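You operate a simulated robot arm through the tools that you are given. There is no shell and no other tool.

You are at the controls of a simulated robot arm. One attempt, no reset.

Task
Swap the washer's grey fill hose for the blue one.
Fine: shut the supply tap first, lay the grey nut on the black rest, screw the blue nut on tight, then open the tap. Where these are worked on the way, their far stop is far enough and under half their travel is too little: supply tap.

The check looks at the end state, three seconds after you hand in, the way a careful person would. Anything else that was tipped, shoved, dropped, spilled or broken makes it a failure.

Robot
A 6-joint arm with a two-finger parallel gripper, fixed in place. Base frame: the origin is at the foot of the arm, x ahead of it, y to its left, z up. Lengths are in m, angles in degrees, forces in N, time in s.
With the tool pointing down near the work surface it reaches from about 0.3 to 0.66 m from the base axis. Its first joint turns from -115.0 to 115.0 degrees. Payload 3.43 kg.
Tool frame: the origin (TCP) lies between the finger pads and is the grasp point; the fingertips stand 0.034 m ahead of it; z points along the fingers, y is the line along which they close. The gripper opens to 0.128 m. The fingers are 0.024 m wide and 0.012 m thick; the gripper's body (0.048 by 0.13 m) begins 0.096 m behind the TCP.
Orientation is that of the tool frame in the base frame, as a unit quaternion [x, y, z, w]. With the fingers straight down and closing along the base's y, the tool's x points along the base's -x, its y along +y and its z along -z.

Tools
- The arm moves only by the tool servo_tool. Its arguments are lists of equal length, an entry for each row: "slide": the shift along the tool's x, y, z in m, a list of three; "rotation": the turn, a rotation vector about the tool's x, y, z in degrees, a list of three; "fingers": the gripper command, from -1 (shut) to 1 (fully open), values between in proportion. In form: {"slide": [[dx, dy, dz], ...], "rotation": [[wx, wy, wz], ...], "fingers": [fingers, ...]}. A call has 1 to 20 rows; each row shifts and turns the commanded pose from where the row before left it, along the tool's axes as they then stand. Rows are played at 5 a second. More than 0.05 m and 8.6 degrees between two rows, or a gripper value outside its range, and nothing of the call is played. A pose out of reach is approached as far as the arm can. The call stops where the force on the tool passes 50 N (or 10 N more than at its start, if that is more) or the arm is blocked; 0.2 s more then pass. Each finger travels about 0.153 m/s and halts on what it meets, pressing with about 37 N; the grip force reading is that of the motor and also rises with nothing between the fingers. The clock runs only during rows and for 0.2 s after the last one: add rows that do not move to give the fingers time. The reply holds the time, the measured pose of the TCP, the force on the tool along the base axes, the opening and the grip force, in the units named above and with some noise, with the torque about the TCP (base axes, N m) and any sound that the robot's microphone picked up.
- Cameras (640 x 400 px; columns grow to the right, rows downward): "scene" is fixed at [0.4012, 0.4994, 1.7476]; the picture's right is [-0.99, 0.17, 0.00], its down [0.08, 0.46, -0.89] and it looks along [-0.15, -0.87, -0.46] (base axes); focal length 329 px, centre (320, 200). "wrist" rides on the gripper at [0.076, -0.011, -0.16] in the tool frame; the picture's right is [0.15, 0.99, 0.00], its down [-0.88, 0.13, -0.46] and it looks along [-0.45, 0.07, 0.89] (tool axes); focal length 234 px, centre (320, 200). There is no depth. A picture from a camera that has moved, and an enlarged one, comes with that camera's place and axes in the base frame and with its lens.
- camera(camera): a new picture of that camera. The clock stands still meanwhile.
- slide_trunk(by): slides the trunk up (or, below 0, down) by that many m; the arm rides with it, the base frame stays. It gives what a move gives, with no picture.
- inspect(camera, box): a new picture of the part [left, top, right, bottom] of that camera's present view, enlarged. The clock stands still meanwhile.
- job_done(): hands the job in; it is judged then, once.

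Nothing tells you positions but the pictures and the camera data. Unless the task says otherwise, let go and move clear before handing in.

The tools are called by a JSON object that holds its "name" and its "arguments". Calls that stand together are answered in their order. servo_tool: Moves the arm, as the interface text tells. Its arguments: {"type":"object","properties":{"slide":{"type":"array"},"rotation":{"type":"array"},"fingers":{"type":"array"}},"required":["slide","rotation","fingers"]} The other tools are called the same way: slide_trunk (by) slides the trunk up or down; camera (camera) takes a picture; inspect (camera, box) takes an enlarged picture of a part of a camera's view; job_done () hands the job in.

At the start:

```text
t: 0.0
position: [0.0196, -0.3739, 1.3402]
ee_rot: [0.0, 1.0, 0.0, 0.0]
wrist_force: [0.2, -0.3, 0.1]
torque: [0.01, 0.0, -0.01]
opening: 0.1278
gripper_force: 0.0
trunk travel left (down, up): [-0.925, 0.065]
```

scene: 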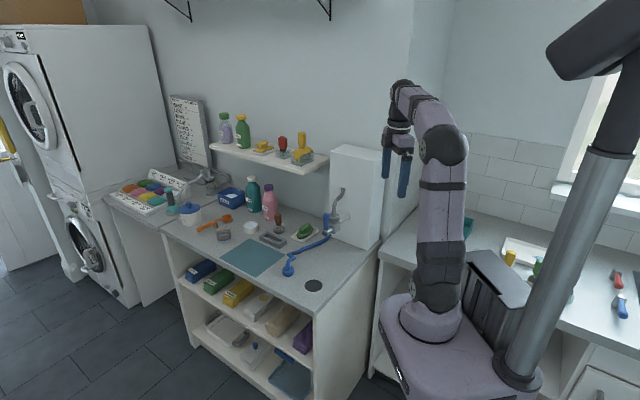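
wrist: 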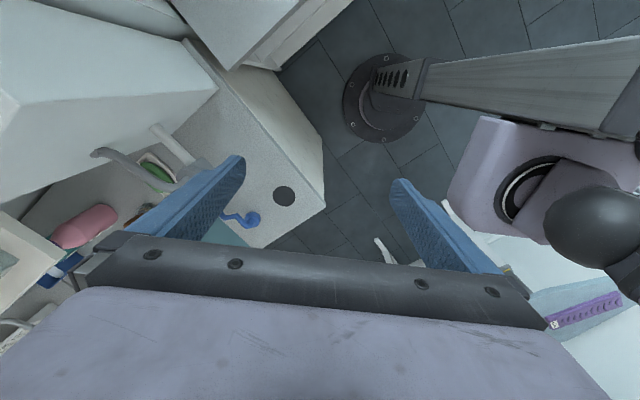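

I see a countertop with a blue hose, a grey pipe/white cabinet, and the arm standing to the right of it. I'll take enlarged looks before moving.

{"name": "inspect", "arguments": {"camera": "scene", "box": [240, 140, 400, 300]}}

{"name": "inspect", "arguments": {"camera": "scene", "box": [160, 140, 320, 240]}}

{"name": "inspect", "arguments": {"camera": "scene", "box": [280, 170, 360, 220]}}

{"name": "inspect", "arguments": {"camera": "wrist", "box": [0, 80, 340, 290]}}

```text
2.50 times, centred on (320, 220) of scene
camera zoom: at [0.4012, 0.4994, 1.7476], right [-0.99, 0.17, 0.0], down [0.08, 0.46, -0.89], along [-0.15, -0.87, -0.46], focal length 823 px, centre (320, 150)
```

zoom: 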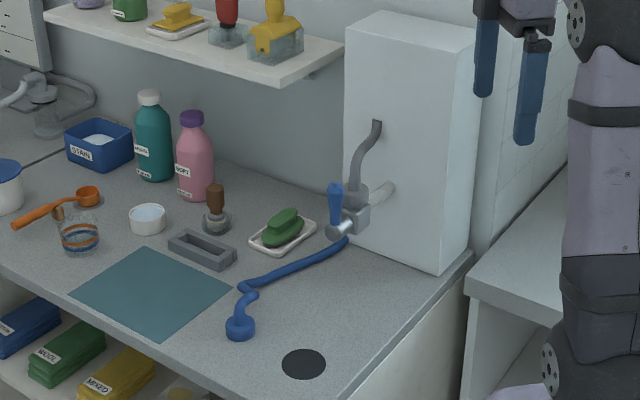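

```text
4.00 times, centred on (240, 190) of scene
camera zoom: at [0.4012, 0.4994, 1.7476], right [-0.99, 0.17, 0.0], down [0.08, 0.46, -0.89], along [-0.15, -0.87, -0.46], focal length 1317 px, centre (640, 240)
```

zoom: 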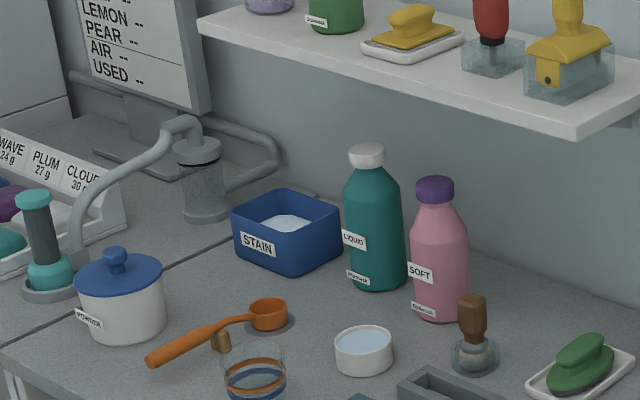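

```text
8.00 times, centred on (320, 195) of scene
camera zoom: at [0.4012, 0.4994, 1.7476], right [-0.99, 0.17, 0.0], down [0.08, 0.46, -0.89], along [-0.15, -0.87, -0.46], focal length 2634 px, centre (320, 240)
```

zoom: 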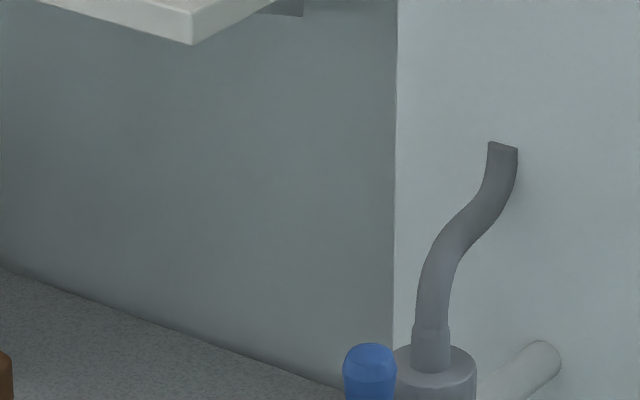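

```text
1.88 times, centred on (170, 185) of wrist
camera zoom: at [-0.0558, -0.3865, 1.4995], right [-0.15, 0.99, 0.0], down [0.88, 0.13, 0.46], along [0.45, 0.07, -0.89], focal length 441 px, centre (602, 228)
```

zoom: 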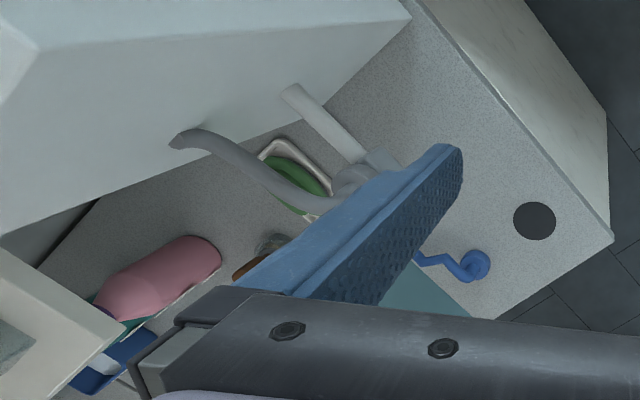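

The black rest is near (0.265, -0.446, 0.87), the blue nut near (0.353, -0.534, 0.89), and the valve near (0.148, -0.63, 1.07). I'll turn the wrist so its camera faces the valve from the room side, then look closer.

{"name": "servo_tool", "arguments": {"slide": [[0, 0, 0], [0, 0, 0], [0, 0, 0], [0, 0, 0], [0, 0, 0], [0, 0, 0], [0, 0, 0], [0, 0, 0], [0, 0, 0], [0, 0, 0], [0, 0, 0], [0, 0, 0]], "rotation": [[0, 0, 8], [0, 0, 8], [0, 0, 8], [0, 0, 8], [0, 0, 8], [0, 0, 8], [0, 0, 8], [0, 0, 8], [0, 0, 8], [0, 0, 8], [0, 0, 8], [0, 0, 2]], "fingers": [1, 1, 1, 1, 1, 1, 1, 1, 1, 1, 1, 1]}}

{"name": "camera", "arguments": {"camera": "wrist"}}

{"name": "camera", "arguments": {"camera": "scene"}}

```text
t: 2.6
position: [0.0188, -0.3742, 1.3388]
ee_rot: [0.708, 0.706, 0.0, 0.0]
wrist_force: [0.0, -0.5, 0.1]
torque: [0.01, 0.0, -0.01]
opening: 0.128
gripper_force: 0.0
trunk travel left (down, up): [-0.925, 0.065]
```

```text
taken
camera wrist: at [0.0084, -0.2998, 1.4989], right [0.99, 0.14, 0.0], down [0.13, -0.88, 0.46], along [0.07, -0.45, -0.89], focal length 234 px, centre (320, 200)
```

wrist: 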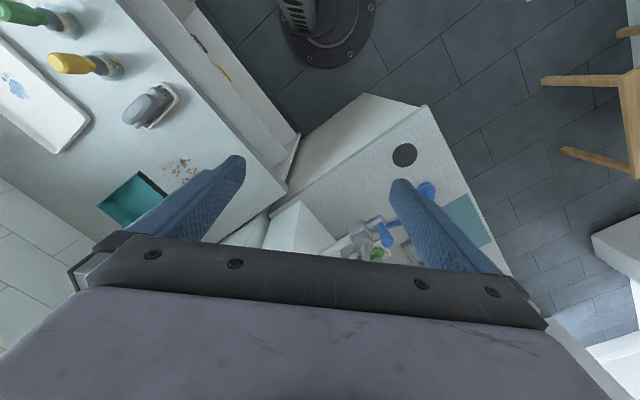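

```text
taken
```

scene: 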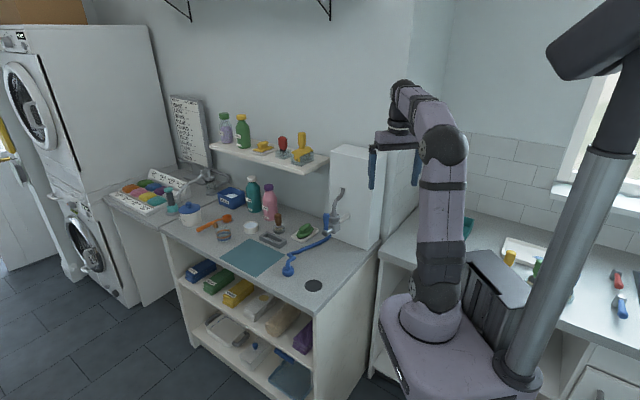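

The box and counter sit turned about 45° in my frame, with the valve sticking out of the box front. I'll move across and tilt to see the valve from the room side.

{"name": "servo_tool", "arguments": {"slide": [[0, 0.045, 0], [0, 0.045, 0], [0, 0.045, 0], [0, 0.045, 0], [0, 0, 0], [0, 0, 0], [0, 0, 0], [0, 0, 0], [0, 0, 0]], "rotation": [[0, 0, 0], [0, 0, 0], [0, 0, 0], [0, 0, 0], [0, -8, 0], [0, -8, 0], [0, -8, 0], [0, -8, 0], [0, -8, 0]], "fingers": [1, 1, 1, 1, 1, 1, 1, 1, 1]}}

{"name": "slide_trunk", "arguments": {"by": -0.14}}

{"name": "camera", "arguments": {"camera": "wrist"}}

{"name": "camera", "arguments": {"camera": "scene"}}

```text
t: 4.6
position: [0.2008, -0.3737, 1.3412]
ee_rot: [0.664, 0.664, -0.242, 0.243]
wrist_force: [-0.1, -1.0, 0.3]
torque: [0.0, 0.0, 0.01]
opening: 0.1281
gripper_force: 0.0
trunk travel left (down, up): [-0.925, 0.065]
```

```text
t: 6.3
position: [0.2008, -0.3731, 1.1996]
ee_rot: [0.665, 0.664, -0.242, 0.242]
wrist_force: [-0.6, 0.0, 1.2]
torque: [-0.01, 0.03, 0.01]
opening: 0.1282
gripper_force: 0.0
trunk travel left (down, up): [-0.785, 0.205]
```

```text
taken
camera wrist: at [0.1892, -0.2145, 1.2728], right [0.99, 0.11, -0.09], down [0.13, -0.38, 0.92], along [0.07, -0.92, -0.39], focal length 234 px, centre (320, 200)
```

wrist: 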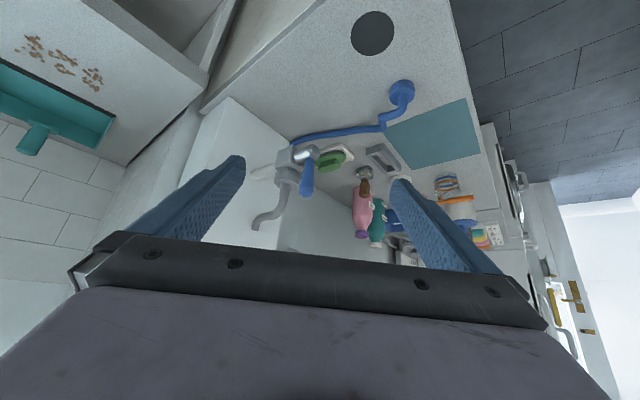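

```text
taken
```

scene: 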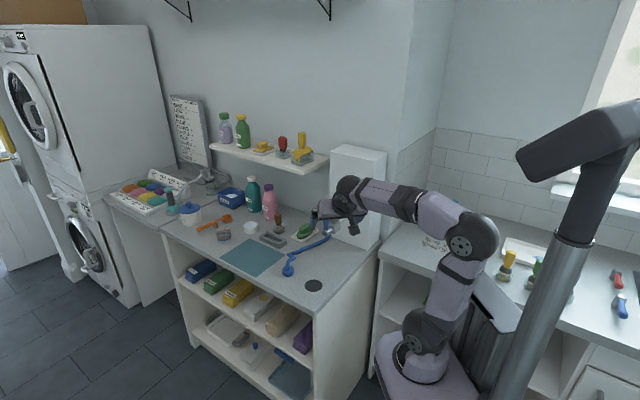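

The valve, tap lever and grey hose are now in view (picture is upside down). I'll enlarge.

{"name": "inspect", "arguments": {"camera": "wrist", "box": [240, 110, 400, 240]}}

{"name": "inspect", "arguments": {"camera": "wrist", "box": [340, 0, 480, 140]}}

{"name": "inspect", "arguments": {"camera": "wrist", "box": [260, 130, 350, 190]}}

```text
3.08 times, centred on (320, 175) of wrist
camera zoom: at [0.1892, -0.2145, 1.2728], right [0.99, 0.11, -0.09], down [0.13, -0.38, 0.92], along [0.07, -0.92, -0.39], focal length 720 px, centre (320, 277)
```

zoom: 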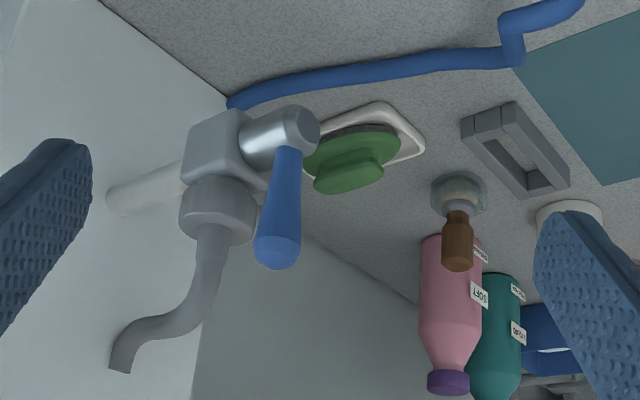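

```text
2.86 times, centred on (410, 70) of wrist
camera zoom: at [0.1892, -0.2145, 1.2728], right [0.99, 0.11, -0.09], down [0.13, -0.38, 0.92], along [0.07, -0.92, -0.39], focal length 669 px, centre (63, 571)
```

zoom: 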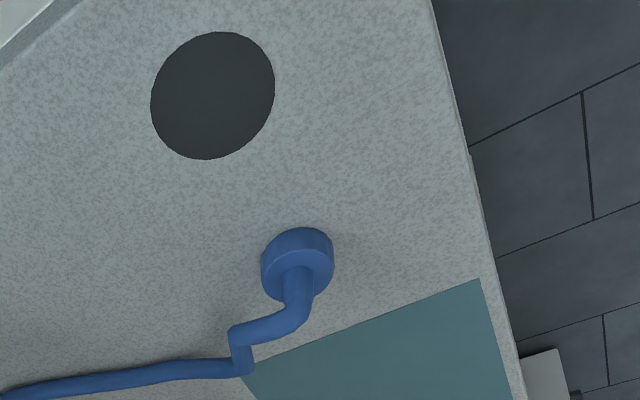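

```text
6.67 times, centred on (305, 160) of wrist
camera zoom: at [0.1892, -0.2145, 1.2728], right [0.99, 0.11, -0.09], down [0.13, -0.38, 0.92], along [0.07, -0.92, -0.39], focal length 1561 px, centre (420, 467)
```

zoom: 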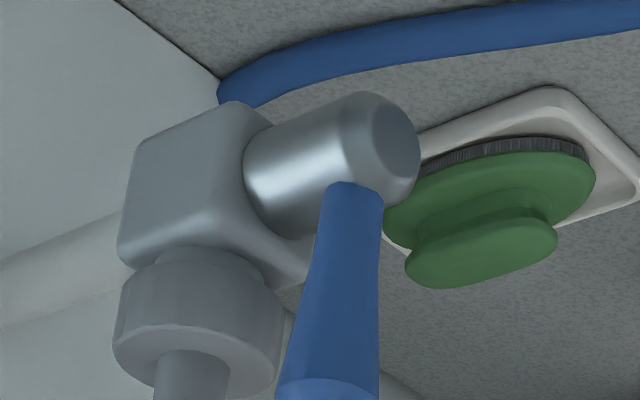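

The valve body stands off the box on a pipe; a chrome stem points out to the room with the blue lever pointing up, and the grey nut sits on top with its hose rising into the box. I'll go above it with the tool straight down and lined up with the box for a second viewpoint.

{"name": "servo_tool", "arguments": {"slide": [[0, 0, 0], [0, 0, 0], [0, 0, 0], [0, 0, 0], [0, 0, 0], [0, 0, -0.02], [0, 0, -0.02], [0, 0, -0.02], [0, 0, 0], [0, 0, 0], [-0.04, 0.03, 0], [-0.04, 0.03, 0], [-0.04, 0.03, 0], [-0.038, 0.024, 0], [0, 0, 0]], "rotation": [[0, 8, 0], [0, 8, 0], [0, 8, 0], [0, 8, 0], [0, 8, 0], [0, 0, 8.1], [0, 0, 8.1], [0, 0, 8.1], [0, 0, 8.1], [0, 0, 8.1], [0, 0, 0], [0, 0, 0], [0, 0, 0], [0, 0, 0], [0, 0, 0]], "fingers": [1, 1, 1, 1, 1, 1, 1, 1, 1, 1, 1, 1, 1, 1, 1]}}

{"name": "camera", "arguments": {"camera": "wrist"}}

{"name": "camera", "arguments": {"camera": "scene"}}

```text
t: 9.5
position: [0.1704, -0.4865, 1.1937]
ee_rot: [0.908, 0.419, 0.0, 0.001]
wrist_force: [0.1, -0.7, 0.0]
torque: [-0.01, 0.02, 0.01]
opening: 0.1279
gripper_force: 0.1
out of reach, approached as far as the arm can: row 11, 12, 13, 14
trunk travel left (down, up): [-0.785, 0.205]
```

```text
taken
camera wrist: at [0.2106, -0.4222, 1.3538], right [0.85, -0.53, 0.0], down [-0.47, -0.75, 0.46], along [-0.24, -0.39, -0.89], focal length 234 px, centre (320, 200)
```

wrist: 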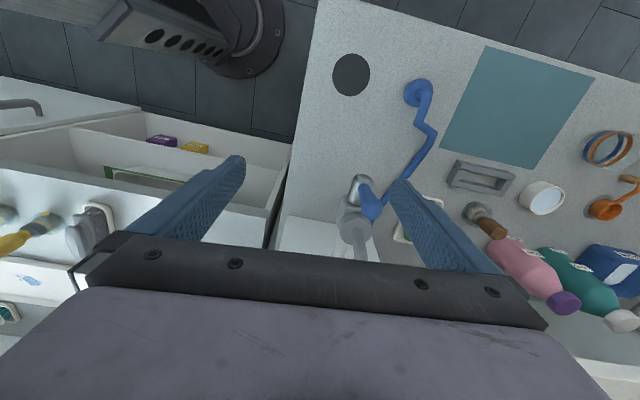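

```text
taken
```

scene: 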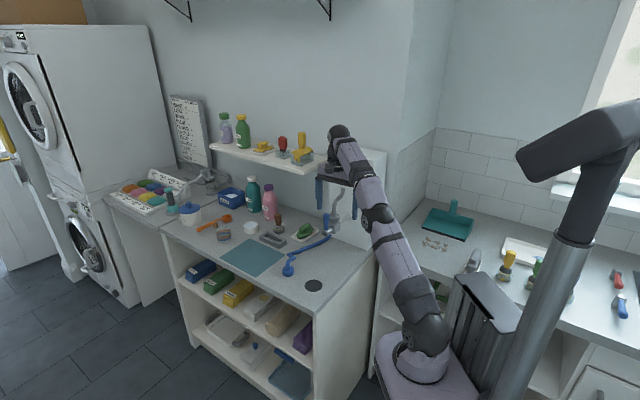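

The arm is stretched with the trunk this low. I'll look closely here, then raise the trunk.

{"name": "inspect", "arguments": {"camera": "wrist", "box": [310, 150, 430, 270]}}

{"name": "inspect", "arguments": {"camera": "wrist", "box": [320, 40, 480, 220]}}

{"name": "inspect", "arguments": {"camera": "scene", "box": [290, 170, 380, 260]}}

```text
3.33 times, centred on (370, 210) of wrist
camera zoom: at [0.2106, -0.4222, 1.3538], right [0.85, -0.53, 0.0], down [-0.47, -0.75, 0.46], along [-0.24, -0.39, -0.89], focal length 781 px, centre (153, 167)
```

zoom: 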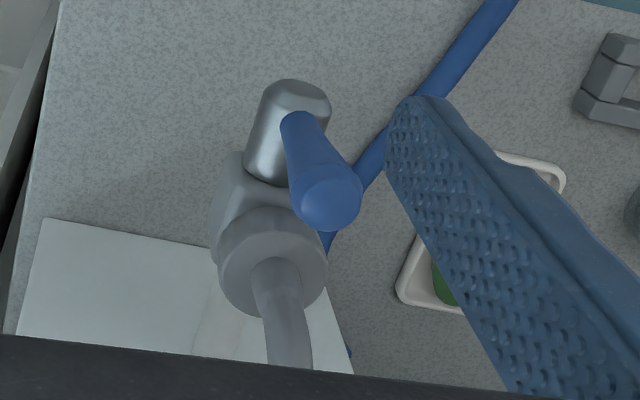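

```text
2.22 times, centred on (400, 130) of wrist
camera zoom: at [0.2106, -0.4222, 1.3538], right [0.85, -0.53, 0.0], down [-0.47, -0.75, 0.46], along [-0.24, -0.39, -0.89], focal length 520 px, centre (142, 356)
```

zoom: 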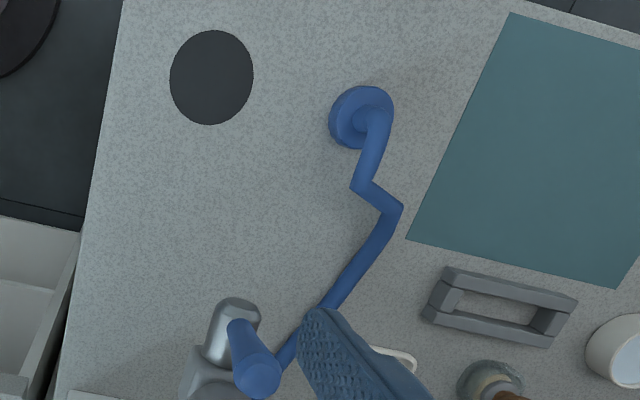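

```text
4.44 times, centred on (335, 215) of scene
camera zoom: at [0.4012, 0.4994, 1.7476], right [-0.99, 0.17, 0.0], down [0.08, 0.46, -0.89], along [-0.15, -0.87, -0.46], focal length 1463 px, centre (253, 133)
```

zoom: 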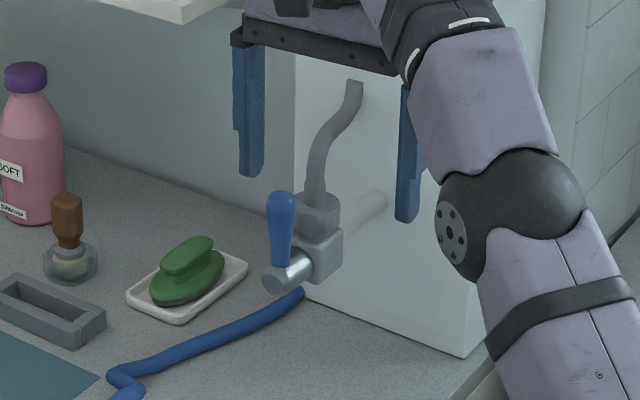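

Triangulated: nut axis about (0.155, -0.602), nut top z 1.092, stem axis z 1.037, lever tip (0.191, -0.575, 1.111). I'll raise the trunk for more reach and close the fingers to push the lever.

{"name": "slide_trunk", "arguments": {"by": 0.18}}

{"name": "servo_tool", "arguments": {"slide": [[0, 0, 0], [0, 0, 0], [0, 0, 0], [0, 0, 0]], "rotation": [[0, 0, 0], [0, 0, 0], [0, 0, 0], [0, 0, 0]], "fingers": [-1, -1, -1, -1]}}

```text
t: 11.5
position: [0.1705, -0.4857, 1.3745]
ee_rot: [0.908, 0.42, -0.001, 0.001]
wrist_force: [0.0, 0.4, 0.2]
torque: [-0.01, 0.0, 0.0]
opening: 0.1283
gripper_force: 0.3
trunk travel left (down, up): [-0.965, 0.025]
```

```text
t: 12.5
position: [0.1702, -0.4864, 1.3754]
ee_rot: [0.908, 0.419, 0.001, 0.001]
wrist_force: [0.5, -0.2, 0.3]
torque: [-0.02, -0.04, -0.03]
opening: 0.0001
gripper_force: 33.6
trunk travel left (down, up): [-0.965, 0.025]
```

{"name": "servo_tool", "arguments": {"slide": [[0, 0, 0.045], [0, 0, 0.05], [0, 0, 0.05], [0, 0, 0.045], [-0.014, 0.03, 0], [-0.014, 0.03, 0], [-0.013, 0.03, 0], [-0.013, 0.025, 0], [0, 0, 0]], "rotation": [[0, 0, 0], [0, 0, 0], [0, 0, 0], [0, 0, 0], [0, 0, 0], [0, 0, 0], [0, 0, 0], [0, 0, 0], [0, 0, 0]], "fingers": [-1, -1, -1, -1, -1, -1, -1, -1, -1]}}

{"name": "inspect", "arguments": {"camera": "scene", "box": [290, 160, 380, 260]}}

{"name": "camera", "arguments": {"camera": "wrist"}}

```text
t: 14.5
position: [0.211, -0.5672, 1.1775]
ee_rot: [0.908, 0.418, 0.001, 0.0]
wrist_force: [0.3, -0.2, 0.6]
torque: [-0.01, -0.02, -0.04]
opening: 0.0
gripper_force: 33.4
out of reach, approached as far as the arm can: row 7, 8
trunk travel left (down, up): [-0.965, 0.025]
```

```text
4.00 times, centred on (335, 210) of scene
camera zoom: at [0.4012, 0.4994, 1.7476], right [-0.99, 0.17, 0.0], down [0.08, 0.46, -0.89], along [-0.15, -0.87, -0.46], focal length 1317 px, centre (260, 160)
```

zoom: 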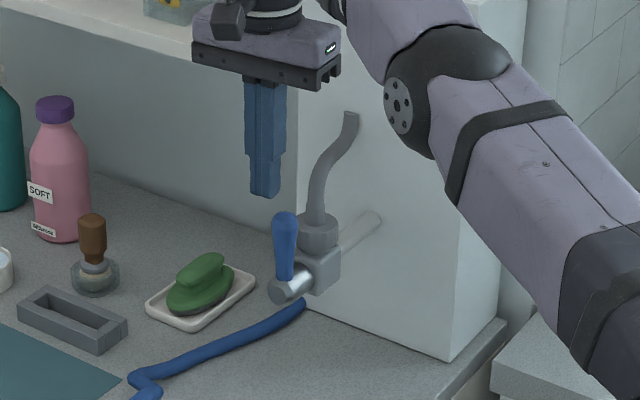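

```text
taken
camera wrist: at [0.2514, -0.5032, 1.3357], right [0.85, -0.53, 0.0], down [-0.47, -0.75, 0.46], along [-0.24, -0.39, -0.89], focal length 234 px, centre (320, 200)
```

wrist: 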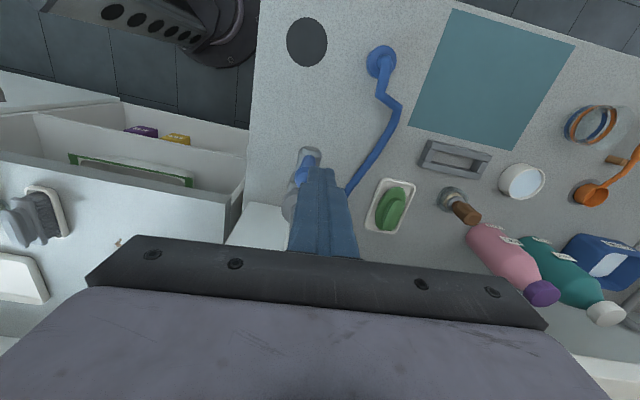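

At the reach limit here, so I'll raise the trunk the last 2.5 cm, lean the tool outward, and go down on the far (+w) side of the lever.

{"name": "slide_trunk", "arguments": {"by": 0.025}}

{"name": "servo_tool", "arguments": {"slide": [[0, 0, 0], [0, 0, 0], [-0.01, 0.017, 0.005], [-0.009, 0.017, 0.005], [0, -0.0078, 0.0272], [0, -0.0078, 0.0272], [0, -0.0078, 0.0272], [0, 0, 0]], "rotation": [[-8, 0, 0], [-8, 0, 0], [0, 0, 0], [0, 0, 0], [0, 0, 0], [0, 0, 0], [0, 0, 0], [0, 0, 0]], "fingers": [-1, -1, -1, -1, -1, -1, -1, -1]}}

{"name": "inspect", "arguments": {"camera": "scene", "box": [290, 160, 380, 260]}}

{"name": "inspect", "arguments": {"camera": "wrist", "box": [240, 100, 400, 260]}}

```text
t: 15.2
position: [0.21, -0.5662, 1.2014]
ee_rot: [0.908, 0.419, 0.0, 0.001]
wrist_force: [0.2, -0.5, 0.3]
torque: [0.0, 0.03, -0.01]
opening: 0.0001
gripper_force: 33.2
trunk travel left (down, up): [-0.99, 0.0]
```

```text
t: 17.0
position: [0.2256, -0.6033, 1.1161]
ee_rot: [0.899, 0.415, 0.057, 0.128]
wrist_force: [0.6, 0.4, 0.8]
torque: [-0.01, 0.02, -0.01]
opening: 0.0
gripper_force: 33.0
trunk travel left (down, up): [-0.99, 0.0]
```

```text
4.00 times, centred on (335, 210) of scene
camera zoom: at [0.4012, 0.4994, 1.7476], right [-0.99, 0.17, 0.0], down [0.08, 0.46, -0.89], along [-0.15, -0.87, -0.46], focal length 1317 px, centre (260, 160)
```

zoom: 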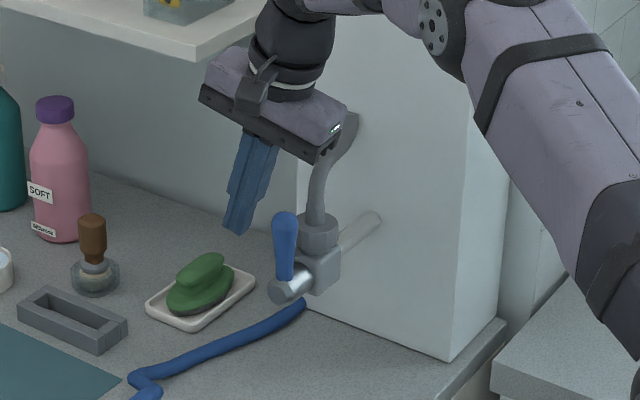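

```text
2.50 times, centred on (320, 180) of wrist
camera zoom: at [0.234, -0.51, 1.2656], right [0.82, -0.51, 0.27], down [-0.57, -0.67, 0.47], along [-0.06, -0.55, -0.84], focal length 585 px, centre (320, 250)
```

zoom: 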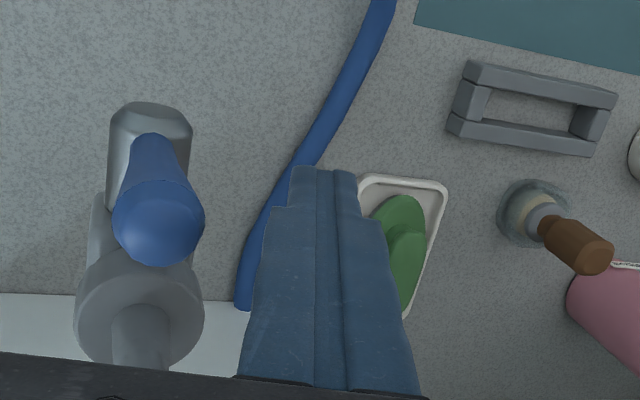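

Fingers are in place beside the lever with clear space. I'll push toward -w (clockwise seen from the room) in small steps and watch the force.

{"name": "servo_tool", "arguments": {"slide": [[0, -0.01, -0.0065], [0, -0.0097, -0.0064], [0, -0.0046, -0.0039], [0, -0.0046, -0.0039], [0, -0.0066, -0.0022], [0, -0.0067, -0.0021], [0, -0.0066, -0.0006], [0, -0.0066, -0.0006], [0, 0, 0]], "rotation": [[0, 0, 0], [0, 0, 0], [0, 0, 0], [0, 0, 0], [0, 0, 0], [0, 0, 0], [0, 0, 0], [0, 0, 0], [0, 0, 0]], "fingers": [-1, -1, -1, -1, -1, -1, -1, -1, -1]}}

{"name": "inspect", "arguments": {"camera": "scene", "box": [290, 160, 380, 260]}}

{"name": "inspect", "arguments": {"camera": "wrist", "box": [240, 100, 400, 260]}}

```text
t: 19.0
position: [0.18, -0.5652, 1.1262]
ee_rot: [0.899, 0.414, 0.057, 0.128]
wrist_force: [-0.1, 0.0, 0.6]
torque: [-0.02, -0.02, 0.01]
opening: 0.0
gripper_force: 33.0
trunk travel left (down, up): [-0.99, 0.0]
```

```text
4.00 times, centred on (335, 210) of scene
camera zoom: at [0.4012, 0.4994, 1.7476], right [-0.99, 0.17, 0.0], down [0.08, 0.46, -0.89], along [-0.15, -0.87, -0.46], focal length 1317 px, centre (260, 160)
```

zoom: 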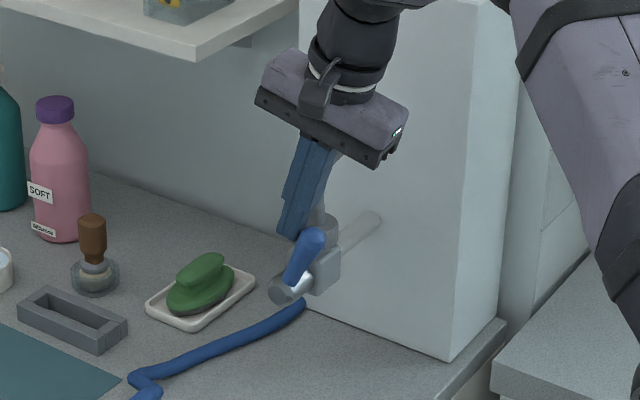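

```text
2.50 times, centred on (320, 180) of wrist
camera zoom: at [0.1872, -0.4731, 1.2759], right [0.82, -0.51, 0.27], down [-0.57, -0.67, 0.47], along [-0.06, -0.55, -0.84], focal length 585 px, centre (320, 250)
```

zoom: 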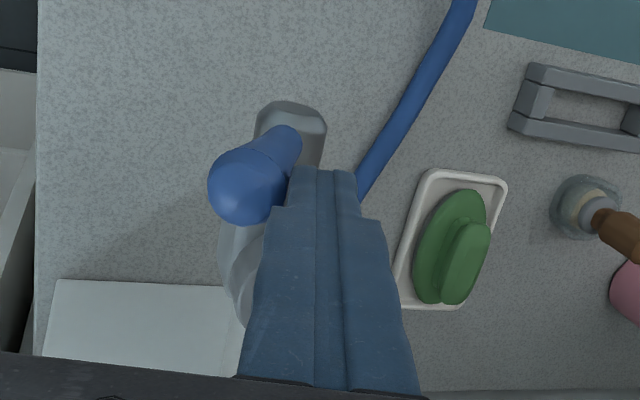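

The lever swings freely toward -w. I'll carry it on round to its stop.

{"name": "servo_tool", "arguments": {"slide": [[0, -0.0071, 0.0011], [0, -0.0071, 0.0011], [0, -0.0066, 0.0033], [0, -0.0067, 0.0033], [0, -0.0055, 0.0046], [0, -0.0055, 0.0047], [0, -0.0043, 0.006], [0, -0.0044, 0.0061], [0, -0.0016, 0.0037], [0, -0.0016, 0.0037], [0, 0, 0]], "rotation": [[0, 0, 0], [0, 0, 0], [0, 0, 0], [0, 0, 0], [0, 0, 0], [0, 0, 0], [0, 0, 0], [0, 0, 0], [0, 0, 0], [0, 0, 0], [0, 0, 0]], "fingers": [-1, -1, -1, -1, -1, -1, -1, -1, -1, -1, -1]}}

{"name": "inspect", "arguments": {"camera": "scene", "box": [290, 160, 380, 260]}}

{"name": "inspect", "arguments": {"camera": "wrist", "box": [240, 100, 400, 260]}}

```text
t: 21.4
position: [0.1505, -0.5397, 1.0783]
ee_rot: [0.899, 0.415, 0.058, 0.127]
wrist_force: [0.6, 0.0, 3.3]
torque: [0.01, -0.05, -0.01]
opening: 0.0
gripper_force: 32.9
trunk travel left (down, up): [-0.99, 0.0]
```

```text
4.00 times, centred on (335, 210) of scene
camera zoom: at [0.4012, 0.4994, 1.7476], right [-0.99, 0.17, 0.0], down [0.08, 0.46, -0.89], along [-0.15, -0.87, -0.46], focal length 1317 px, centre (260, 160)
```

zoom: 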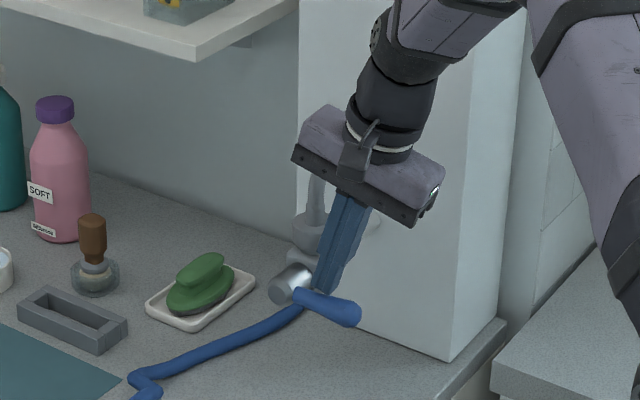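

```text
2.50 times, centred on (320, 180) of wrist
camera zoom: at [0.1576, -0.4479, 1.2277], right [0.82, -0.51, 0.27], down [-0.57, -0.67, 0.48], along [-0.06, -0.55, -0.84], focal length 585 px, centre (320, 250)
```

zoom: 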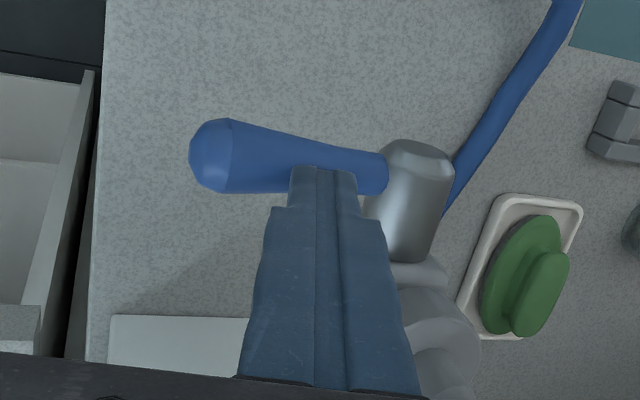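

The lever is now horizontal. I'll press slightly more to confirm the stop.

{"name": "servo_tool", "arguments": {"slide": [[0, -0.0008, 0.0029], [0, -0.0008, 0.0029], [0, -0.0008, 0.0029], [0, 0, 0]], "rotation": [[0, 0, 0], [0, 0, 0], [0, 0, 0], [0, 0, 0]], "fingers": [-1, -1, -1, -1]}}

{"name": "inspect", "arguments": {"camera": "scene", "box": [290, 160, 380, 260]}}

```text
t: 22.4
position: [0.1506, -0.5406, 1.0779]
ee_rot: [0.898, 0.415, 0.055, 0.137]
wrist_force: [-0.9, 5.4, 46.5]
torque: [0.36, -0.16, -0.01]
opening: 0.0
gripper_force: 33.3
trunk travel left (down, up): [-0.99, 0.0]
```

```text
4.00 times, centred on (335, 210) of scene
camera zoom: at [0.4012, 0.4994, 1.7476], right [-0.99, 0.17, 0.0], down [0.08, 0.46, -0.89], along [-0.15, -0.87, -0.46], focal length 1317 px, centre (260, 160)
```

zoom: 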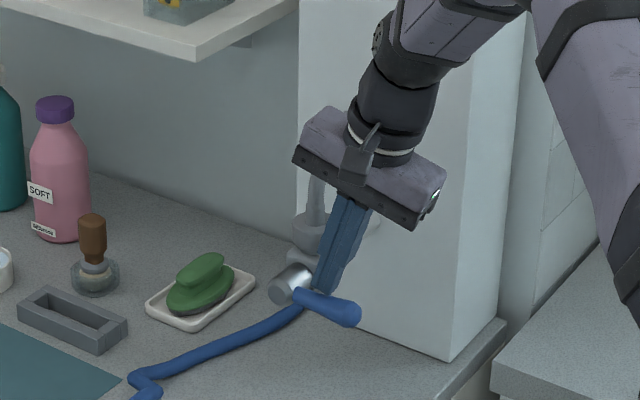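

The tap is at its stop (about 46 N with no movement). I'll back off upward, straighten the tool, open the fingers and look down at the grey nut.

{"name": "servo_tool", "arguments": {"slide": [[0, 0.011, -0.0385], [0, 0.011, -0.0385], [0, 0, 0], [0, 0, 0], [0, 0.022, 0], [0, 0.022, 0], [0, 0, 0], [0, 0, 0], [0, 0, 0]], "rotation": [[0, 0, 0], [0, 0, 0], [8, 0, 0], [8, 0, 0], [0, 0, 0], [0, 0, 0], [0, 0, 0], [0, 0, 0], [0, 0, 0]], "fingers": [-1, -1, -1, -1, -1, -1, 1, 1, 1]}}

{"name": "camera", "arguments": {"camera": "wrist"}}

{"name": "inspect", "arguments": {"camera": "wrist", "box": [240, 140, 400, 260]}}

{"name": "inspect", "arguments": {"camera": "scene", "box": [290, 160, 380, 260]}}

```text
t: 24.4
position: [0.1832, -0.5694, 1.1476]
ee_rot: [0.908, 0.419, 0.0, 0.001]
wrist_force: [-0.3, -0.2, 0.1]
torque: [-0.03, -0.02, 0.02]
opening: 0.1281
gripper_force: 0.1
trunk travel left (down, up): [-0.99, 0.0]
```

```text
taken
camera wrist: at [0.223, -0.5049, 1.3062], right [0.85, -0.53, 0.0], down [-0.47, -0.75, 0.46], along [-0.24, -0.39, -0.89], focal length 234 px, centre (320, 200)
```

wrist: 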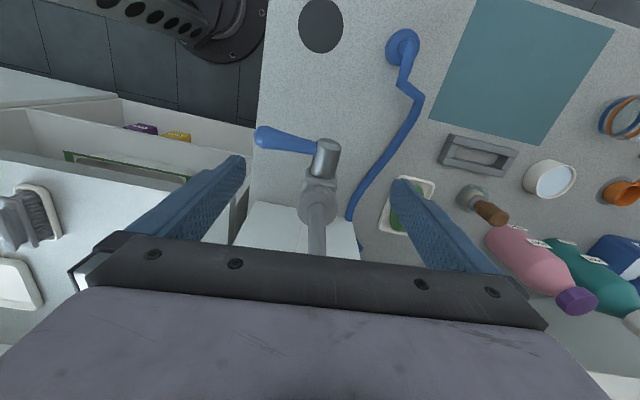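

```text
3.33 times, centred on (320, 200) of wrist
camera zoom: at [0.223, -0.5049, 1.3062], right [0.85, -0.53, 0.0], down [-0.47, -0.75, 0.46], along [-0.24, -0.39, -0.89], focal length 781 px, centre (320, 200)
```

zoom: 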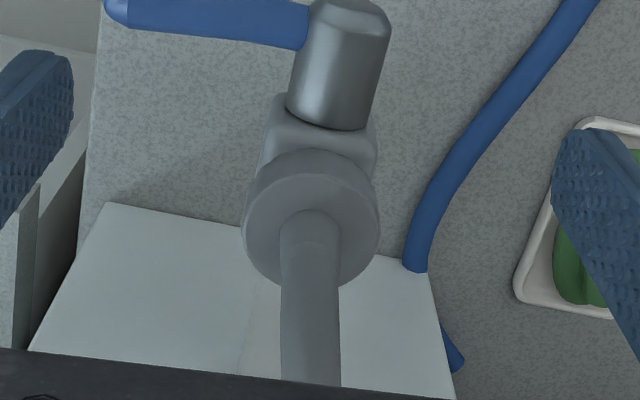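

```text
4.00 times, centred on (335, 210) of scene
camera zoom: at [0.4012, 0.4994, 1.7476], right [-0.99, 0.17, 0.0], down [0.08, 0.46, -0.89], along [-0.15, -0.87, -0.46], focal length 1317 px, centre (260, 160)
```

zoom: 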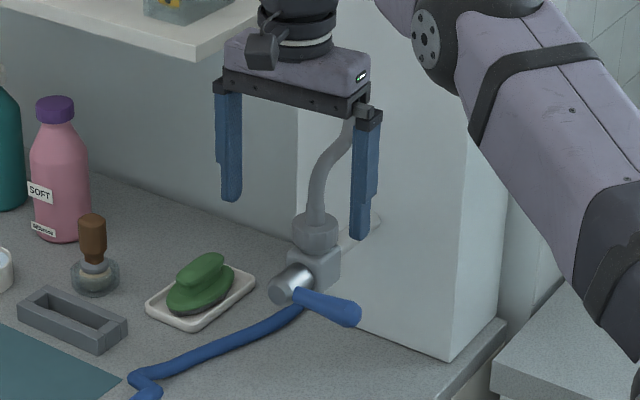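

Grey nut refined to about (0.156, -0.604), 43 mm across. I'll lower the open fingers astride the nut.

{"name": "servo_tool", "arguments": {"slide": [[0, 0, 0.02], [0, 0, 0.025], [-0.015, 0.001, 0], [-0.015, 0.001, 0], [-0.0145, 0.001, 0], [0, 0, 0], [0, 0, 0]], "rotation": [[0, 0, 0], [0, 0, 0], [0, 0, 0], [0, 0, 0], [0, 0, 0], [0, 0, 0], [0, 0, 0]], "fingers": [1, 1, 1, 1, 1, 1, 1]}}

{"name": "camera", "arguments": {"camera": "wrist"}}

{"name": "inspect", "arguments": {"camera": "scene", "box": [290, 160, 380, 260]}}

```text
t: 26.0
position: [0.1589, -0.5939, 1.1027]
ee_rot: [0.908, 0.418, 0.0, 0.001]
wrist_force: [-0.1, -0.3, 0.0]
torque: [0.01, 0.01, 0.02]
opening: 0.1284
gripper_force: 0.2
out of reach, approached as far as the arm can: row 5
trunk travel left (down, up): [-0.99, 0.0]
```

```text
taken
camera wrist: at [0.2002, -0.5301, 1.2616], right [0.85, -0.53, 0.0], down [-0.47, -0.75, 0.46], along [-0.24, -0.39, -0.89], focal length 234 px, centre (320, 200)
```

wrist: 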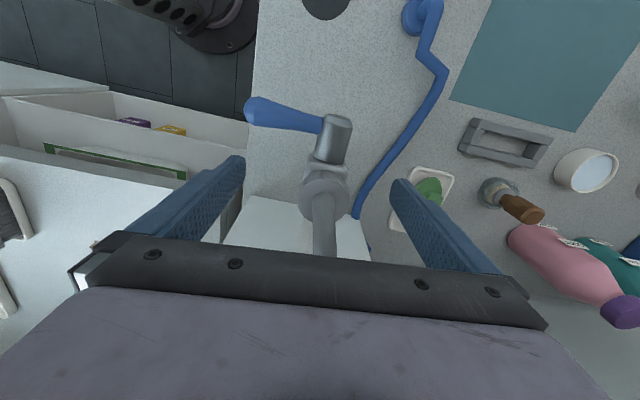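

```text
4.00 times, centred on (335, 210) of scene
camera zoom: at [0.4012, 0.4994, 1.7476], right [-0.99, 0.17, 0.0], down [0.08, 0.46, -0.89], along [-0.15, -0.87, -0.46], focal length 1317 px, centre (260, 160)
```

zoom: 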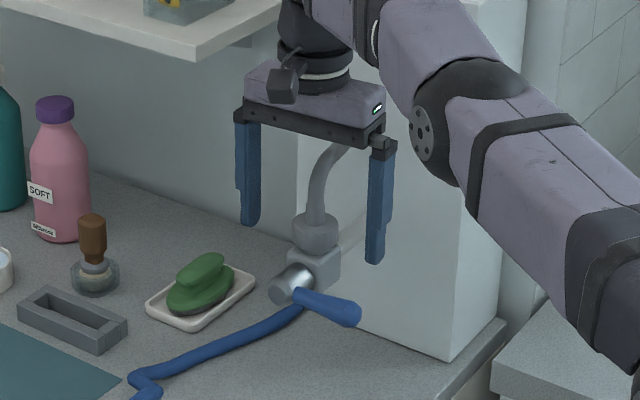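

Straight down is 1 cm short of reach. I'll lean the tool back 24° (fingers leaning toward the box), which keeps the pads parallel to the nut's sides and also clears the hose.

{"name": "servo_tool", "arguments": {"slide": [[0, 0, 0], [0, 0, 0], [0, 0, 0], [0, 0.005, 0], [0, 0, 0]], "rotation": [[0, -8, 0], [0, -8, 0], [0, -8, 0], [0, 0, 0], [0, 0, 0]], "fingers": [1, 1, 1, 1, 1]}}

{"name": "camera", "arguments": {"camera": "wrist"}}

{"name": "inspect", "arguments": {"camera": "wrist", "box": [240, 100, 400, 220]}}

{"name": "inspect", "arguments": {"camera": "scene", "box": [290, 160, 380, 260]}}

```text
t: 27.2
position: [0.165, -0.5974, 1.1025]
ee_rot: [0.888, 0.409, -0.189, 0.088]
wrist_force: [-0.6, 0.3, 0.2]
torque: [-0.04, 0.0, 0.02]
opening: 0.1282
gripper_force: 0.1
trunk travel left (down, up): [-0.99, 0.0]
```

```text
taken
camera wrist: at [0.2434, -0.4882, 1.2162], right [0.84, -0.54, -0.06], down [-0.3, -0.55, 0.78], along [-0.45, -0.63, -0.63], focal length 234 px, centre (320, 200)
```

wrist: 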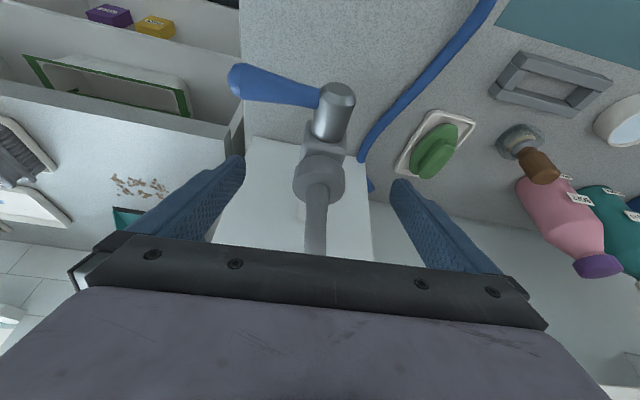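

```text
3.33 times, centred on (320, 160) of wrist
camera zoom: at [0.2434, -0.4882, 1.2162], right [0.84, -0.54, -0.06], down [-0.3, -0.55, 0.78], along [-0.45, -0.63, -0.63], focal length 781 px, centre (320, 333)
```

zoom: 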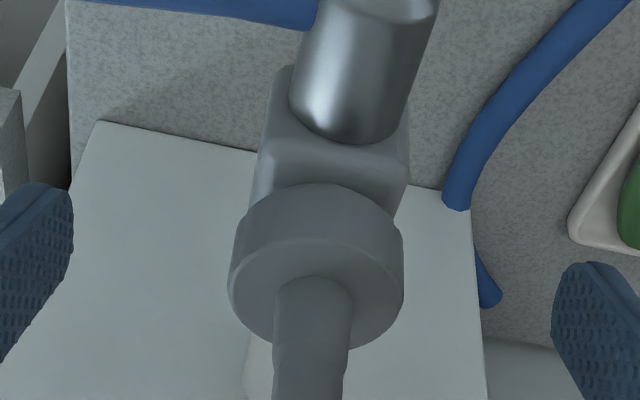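

```text
4.00 times, centred on (335, 210) of scene
camera zoom: at [0.4012, 0.4994, 1.7476], right [-0.99, 0.17, 0.0], down [0.08, 0.46, -0.89], along [-0.15, -0.87, -0.46], focal length 1317 px, centre (260, 160)
```

zoom: 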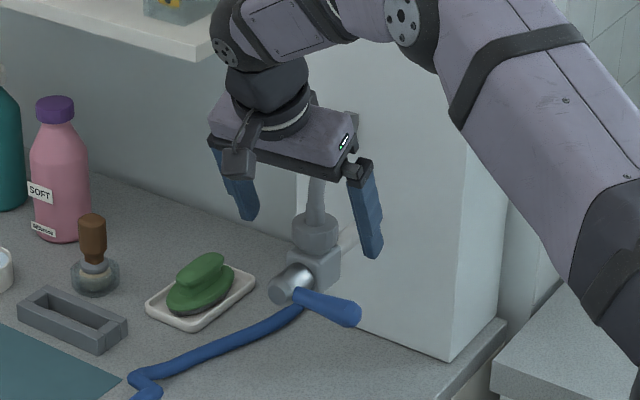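

Recomputing with cleaned-up camera axes puts the nut top near (0.153, -0.609, 1.083). I'll make a small correction and close on it.

{"name": "servo_tool", "arguments": {"slide": [[-0.0016, -0.0015, 0.011], [0, 0, 0], [0, 0, 0], [0, 0, 0], [0, 0, 0], [0, 0, 0]], "rotation": [[0, 0, 0], [0, 0, 0], [0, 0, 0], [0, 0, 0], [0, 0, 0], [0, 0, 0]], "fingers": [1, 1, 0, -0.5, -1, -1]}}

{"name": "inspect", "arguments": {"camera": "wrist", "box": [240, 100, 400, 220]}}

{"name": "inspect", "arguments": {"camera": "scene", "box": [310, 180, 360, 230]}}

```text
t: 28.6
position: [0.1606, -0.6015, 1.0917]
ee_rot: [0.888, 0.409, -0.189, 0.088]
wrist_force: [2.7, -3.6, 0.4]
torque: [-0.15, -0.15, 0.06]
opening: 0.0458
gripper_force: 37.2
trunk travel left (down, up): [-0.99, 0.0]
```

```text
3.33 times, centred on (320, 160) of wrist
camera zoom: at [0.2391, -0.4929, 1.206], right [0.84, -0.54, -0.06], down [-0.3, -0.55, 0.78], along [-0.45, -0.63, -0.63], focal length 781 px, centre (320, 333)
```

zoom: 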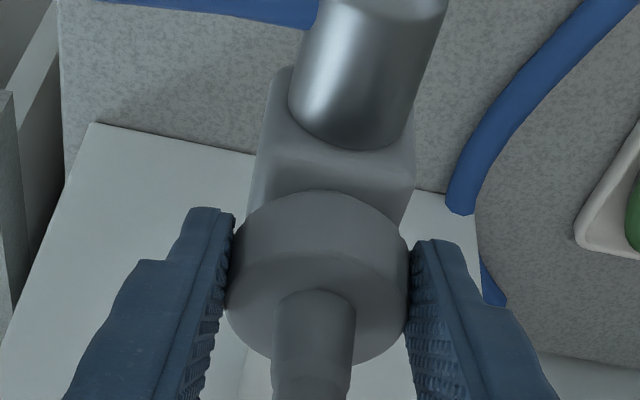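

```text
8.00 times, centred on (335, 205) of scene
camera zoom: at [0.4012, 0.4994, 1.7476], right [-0.99, 0.17, 0.0], down [0.08, 0.46, -0.89], along [-0.15, -0.87, -0.46], focal length 2634 px, centre (200, 160)
```

zoom: 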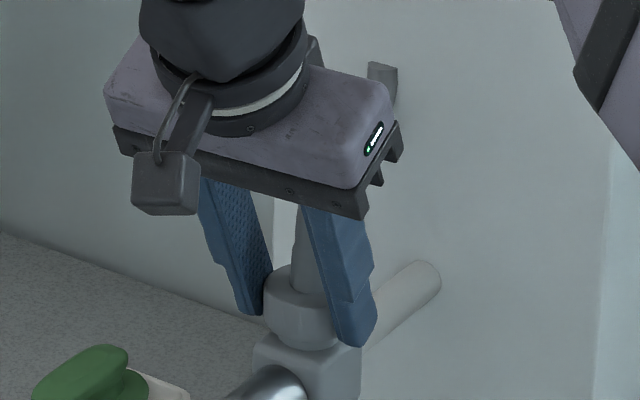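

The grey nut is held at 46 mm. I'll turn it counter-clockwise (from above) a few degrees and watch the side forces.

{"name": "servo_tool", "arguments": {"slide": [[0, -0.0009, 0], [0, -0.0009, 0], [0, -0.0009, 0], [0, 0, 0]], "rotation": [[-2.44, 0, -5.48], [-2.44, 0, -5.48], [-2.44, 0, -5.48], [0, 0, 0]], "fingers": [-1, -1, -1, -1]}}

{"name": "inspect", "arguments": {"camera": "wrist", "box": [240, 100, 400, 220]}}

```text
t: 29.6
position: [0.1574, -0.5997, 1.0906]
ee_rot: [0.813, 0.544, -0.173, 0.115]
wrist_force: [1.5, -4.0, -1.3]
torque: [-0.17, -0.06, 0.07]
opening: 0.0453
gripper_force: 37.2
trunk travel left (down, up): [-0.99, 0.0]
```

```text
3.33 times, centred on (320, 160) of wrist
camera zoom: at [0.198, -0.472, 1.2065], right [0.97, -0.25, -0.06], down [-0.12, -0.62, 0.77], along [-0.23, -0.74, -0.63], focal length 781 px, centre (320, 333)
```

zoom: 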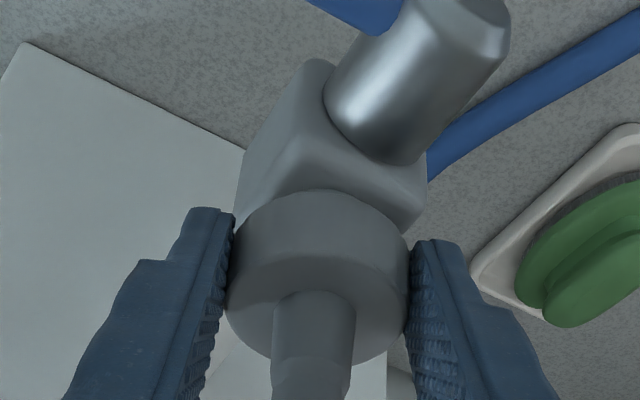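

The nut turns with almost no torque. I'll carry on with the stroke.

{"name": "servo_tool", "arguments": {"slide": [[0, -0.001, 0], [0, -0.001, 0], [0, -0.001, 0], [0, -0.001, 0], [0, -0.001, 0], [0, -0.001, 0], [0, -0.001, 0], [0, -0.001, 0], [0, 0, 0]], "rotation": [[-2.85, 0, -6.39], [-2.85, 0, -6.39], [-2.85, 0, -6.39], [-2.85, 0, -6.39], [-2.85, 0, -6.39], [-2.85, 0, -6.39], [-2.85, 0, -6.39], [-2.85, 0, -6.39], [0, 0, 0]], "fingers": [-1, -1, -1, -1, -1, -1, -1, -1, -1]}}

{"name": "inspect", "arguments": {"camera": "wrist", "box": [240, 100, 400, 220]}}

{"name": "inspect", "arguments": {"camera": "scene", "box": [290, 160, 380, 260]}}

```text
t: 31.6
position: [0.1451, -0.6009, 1.0932]
ee_rot: [0.464, 0.861, -0.099, 0.184]
wrist_force: [-19.6, -3.4, -2.3]
torque: [-0.03, 0.59, -0.22]
opening: 0.0453
gripper_force: 37.3
trunk travel left (down, up): [-0.99, 0.0]
```

```text
3.33 times, centred on (320, 160) of wrist
camera zoom: at [0.0611, -0.4958, 1.207], right [0.75, 0.66, -0.06], down [0.45, -0.44, 0.78], along [0.48, -0.61, -0.63], focal length 781 px, centre (320, 333)
```

zoom: 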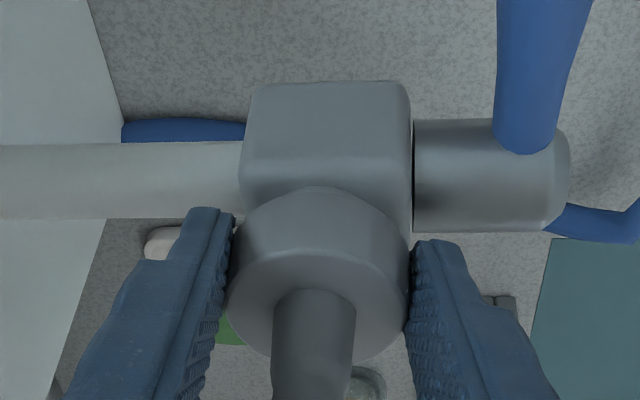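

```text
4.00 times, centred on (335, 210) of scene
camera zoom: at [0.4012, 0.4994, 1.7476], right [-0.99, 0.17, 0.0], down [0.08, 0.46, -0.89], along [-0.15, -0.87, -0.46], focal length 1317 px, centre (260, 160)
```

zoom: 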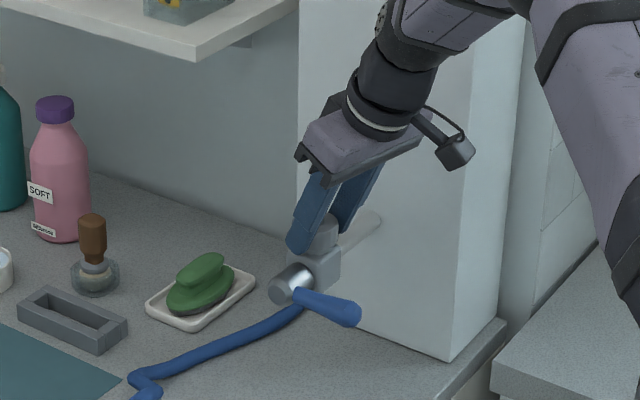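

One 74° stroke done; the force pattern shows the nut's axis is at about (0.150, -0.615), a bit further out than assumed. I'll open slightly, swing back, and regrip with the corrected centre.

{"name": "servo_tool", "arguments": {"slide": [[0, -0.003, 0], [0, 0, 0], [0, 0.001, 0], [0, 0.002, 0], [0, 0.002, 0], [0, 0.002, 0], [0, 0.002, 0], [0, 0.002, 0], [0, 0.002, 0], [0, 0.002, 0], [0, 0.002, 0], [0, 0.002, 0], [-0.0007, 0, 0.0074], [0, 0, 0]], "rotation": [[0, 0, 0], [0, 0, 0], [3.17, 0, 7.13], [3.17, 0, 7.13], [3.17, 0, 7.13], [3.17, 0, 7.13], [3.17, 0, 7.13], [3.17, 0, 7.13], [3.17, 0, 7.13], [3.17, 0, 7.13], [3.17, 0, 7.13], [3.17, 0, 7.13], [0, 0, 0], [0, 0, 0]], "fingers": [0, 0, 0, 0, 0, 0, 0, 0, 0, 0, 0, 0, 0, 0]}}

{"name": "inspect", "arguments": {"camera": "wrist", "box": [240, 100, 400, 220]}}

{"name": "inspect", "arguments": {"camera": "scene", "box": [310, 180, 360, 230]}}

```text
t: 34.6
position: [0.1619, -0.6036, 1.0855]
ee_rot: [0.902, 0.377, -0.192, 0.082]
wrist_force: [-0.2, 0.4, -0.4]
torque: [0.01, -0.02, 0.02]
opening: 0.0638
gripper_force: 0.0
trunk travel left (down, up): [-0.99, 0.0]
```

```text
3.33 times, centred on (320, 160) of wrist
camera zoom: at [0.2481, -0.502, 1.2011], right [0.8, -0.6, -0.06], down [-0.34, -0.53, 0.78], along [-0.5, -0.6, -0.63], focal length 781 px, centre (320, 333)
```

zoom: 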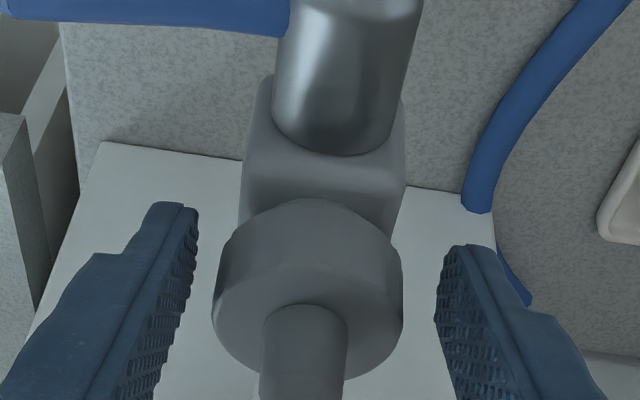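

```text
8.00 times, centred on (335, 205) of scene
camera zoom: at [0.4012, 0.4994, 1.7476], right [-0.99, 0.17, 0.0], down [0.08, 0.46, -0.89], along [-0.15, -0.87, -0.46], focal length 2634 px, centre (200, 160)
```

zoom: 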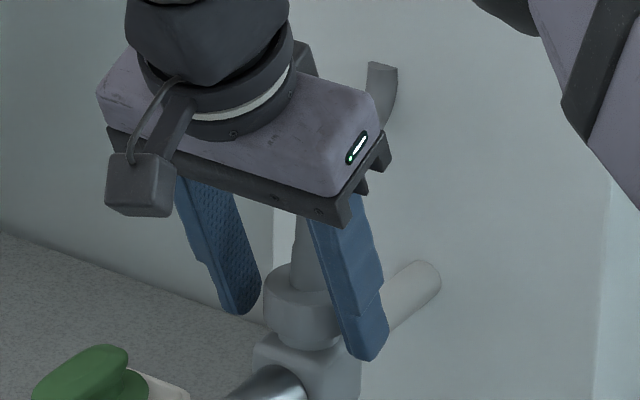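

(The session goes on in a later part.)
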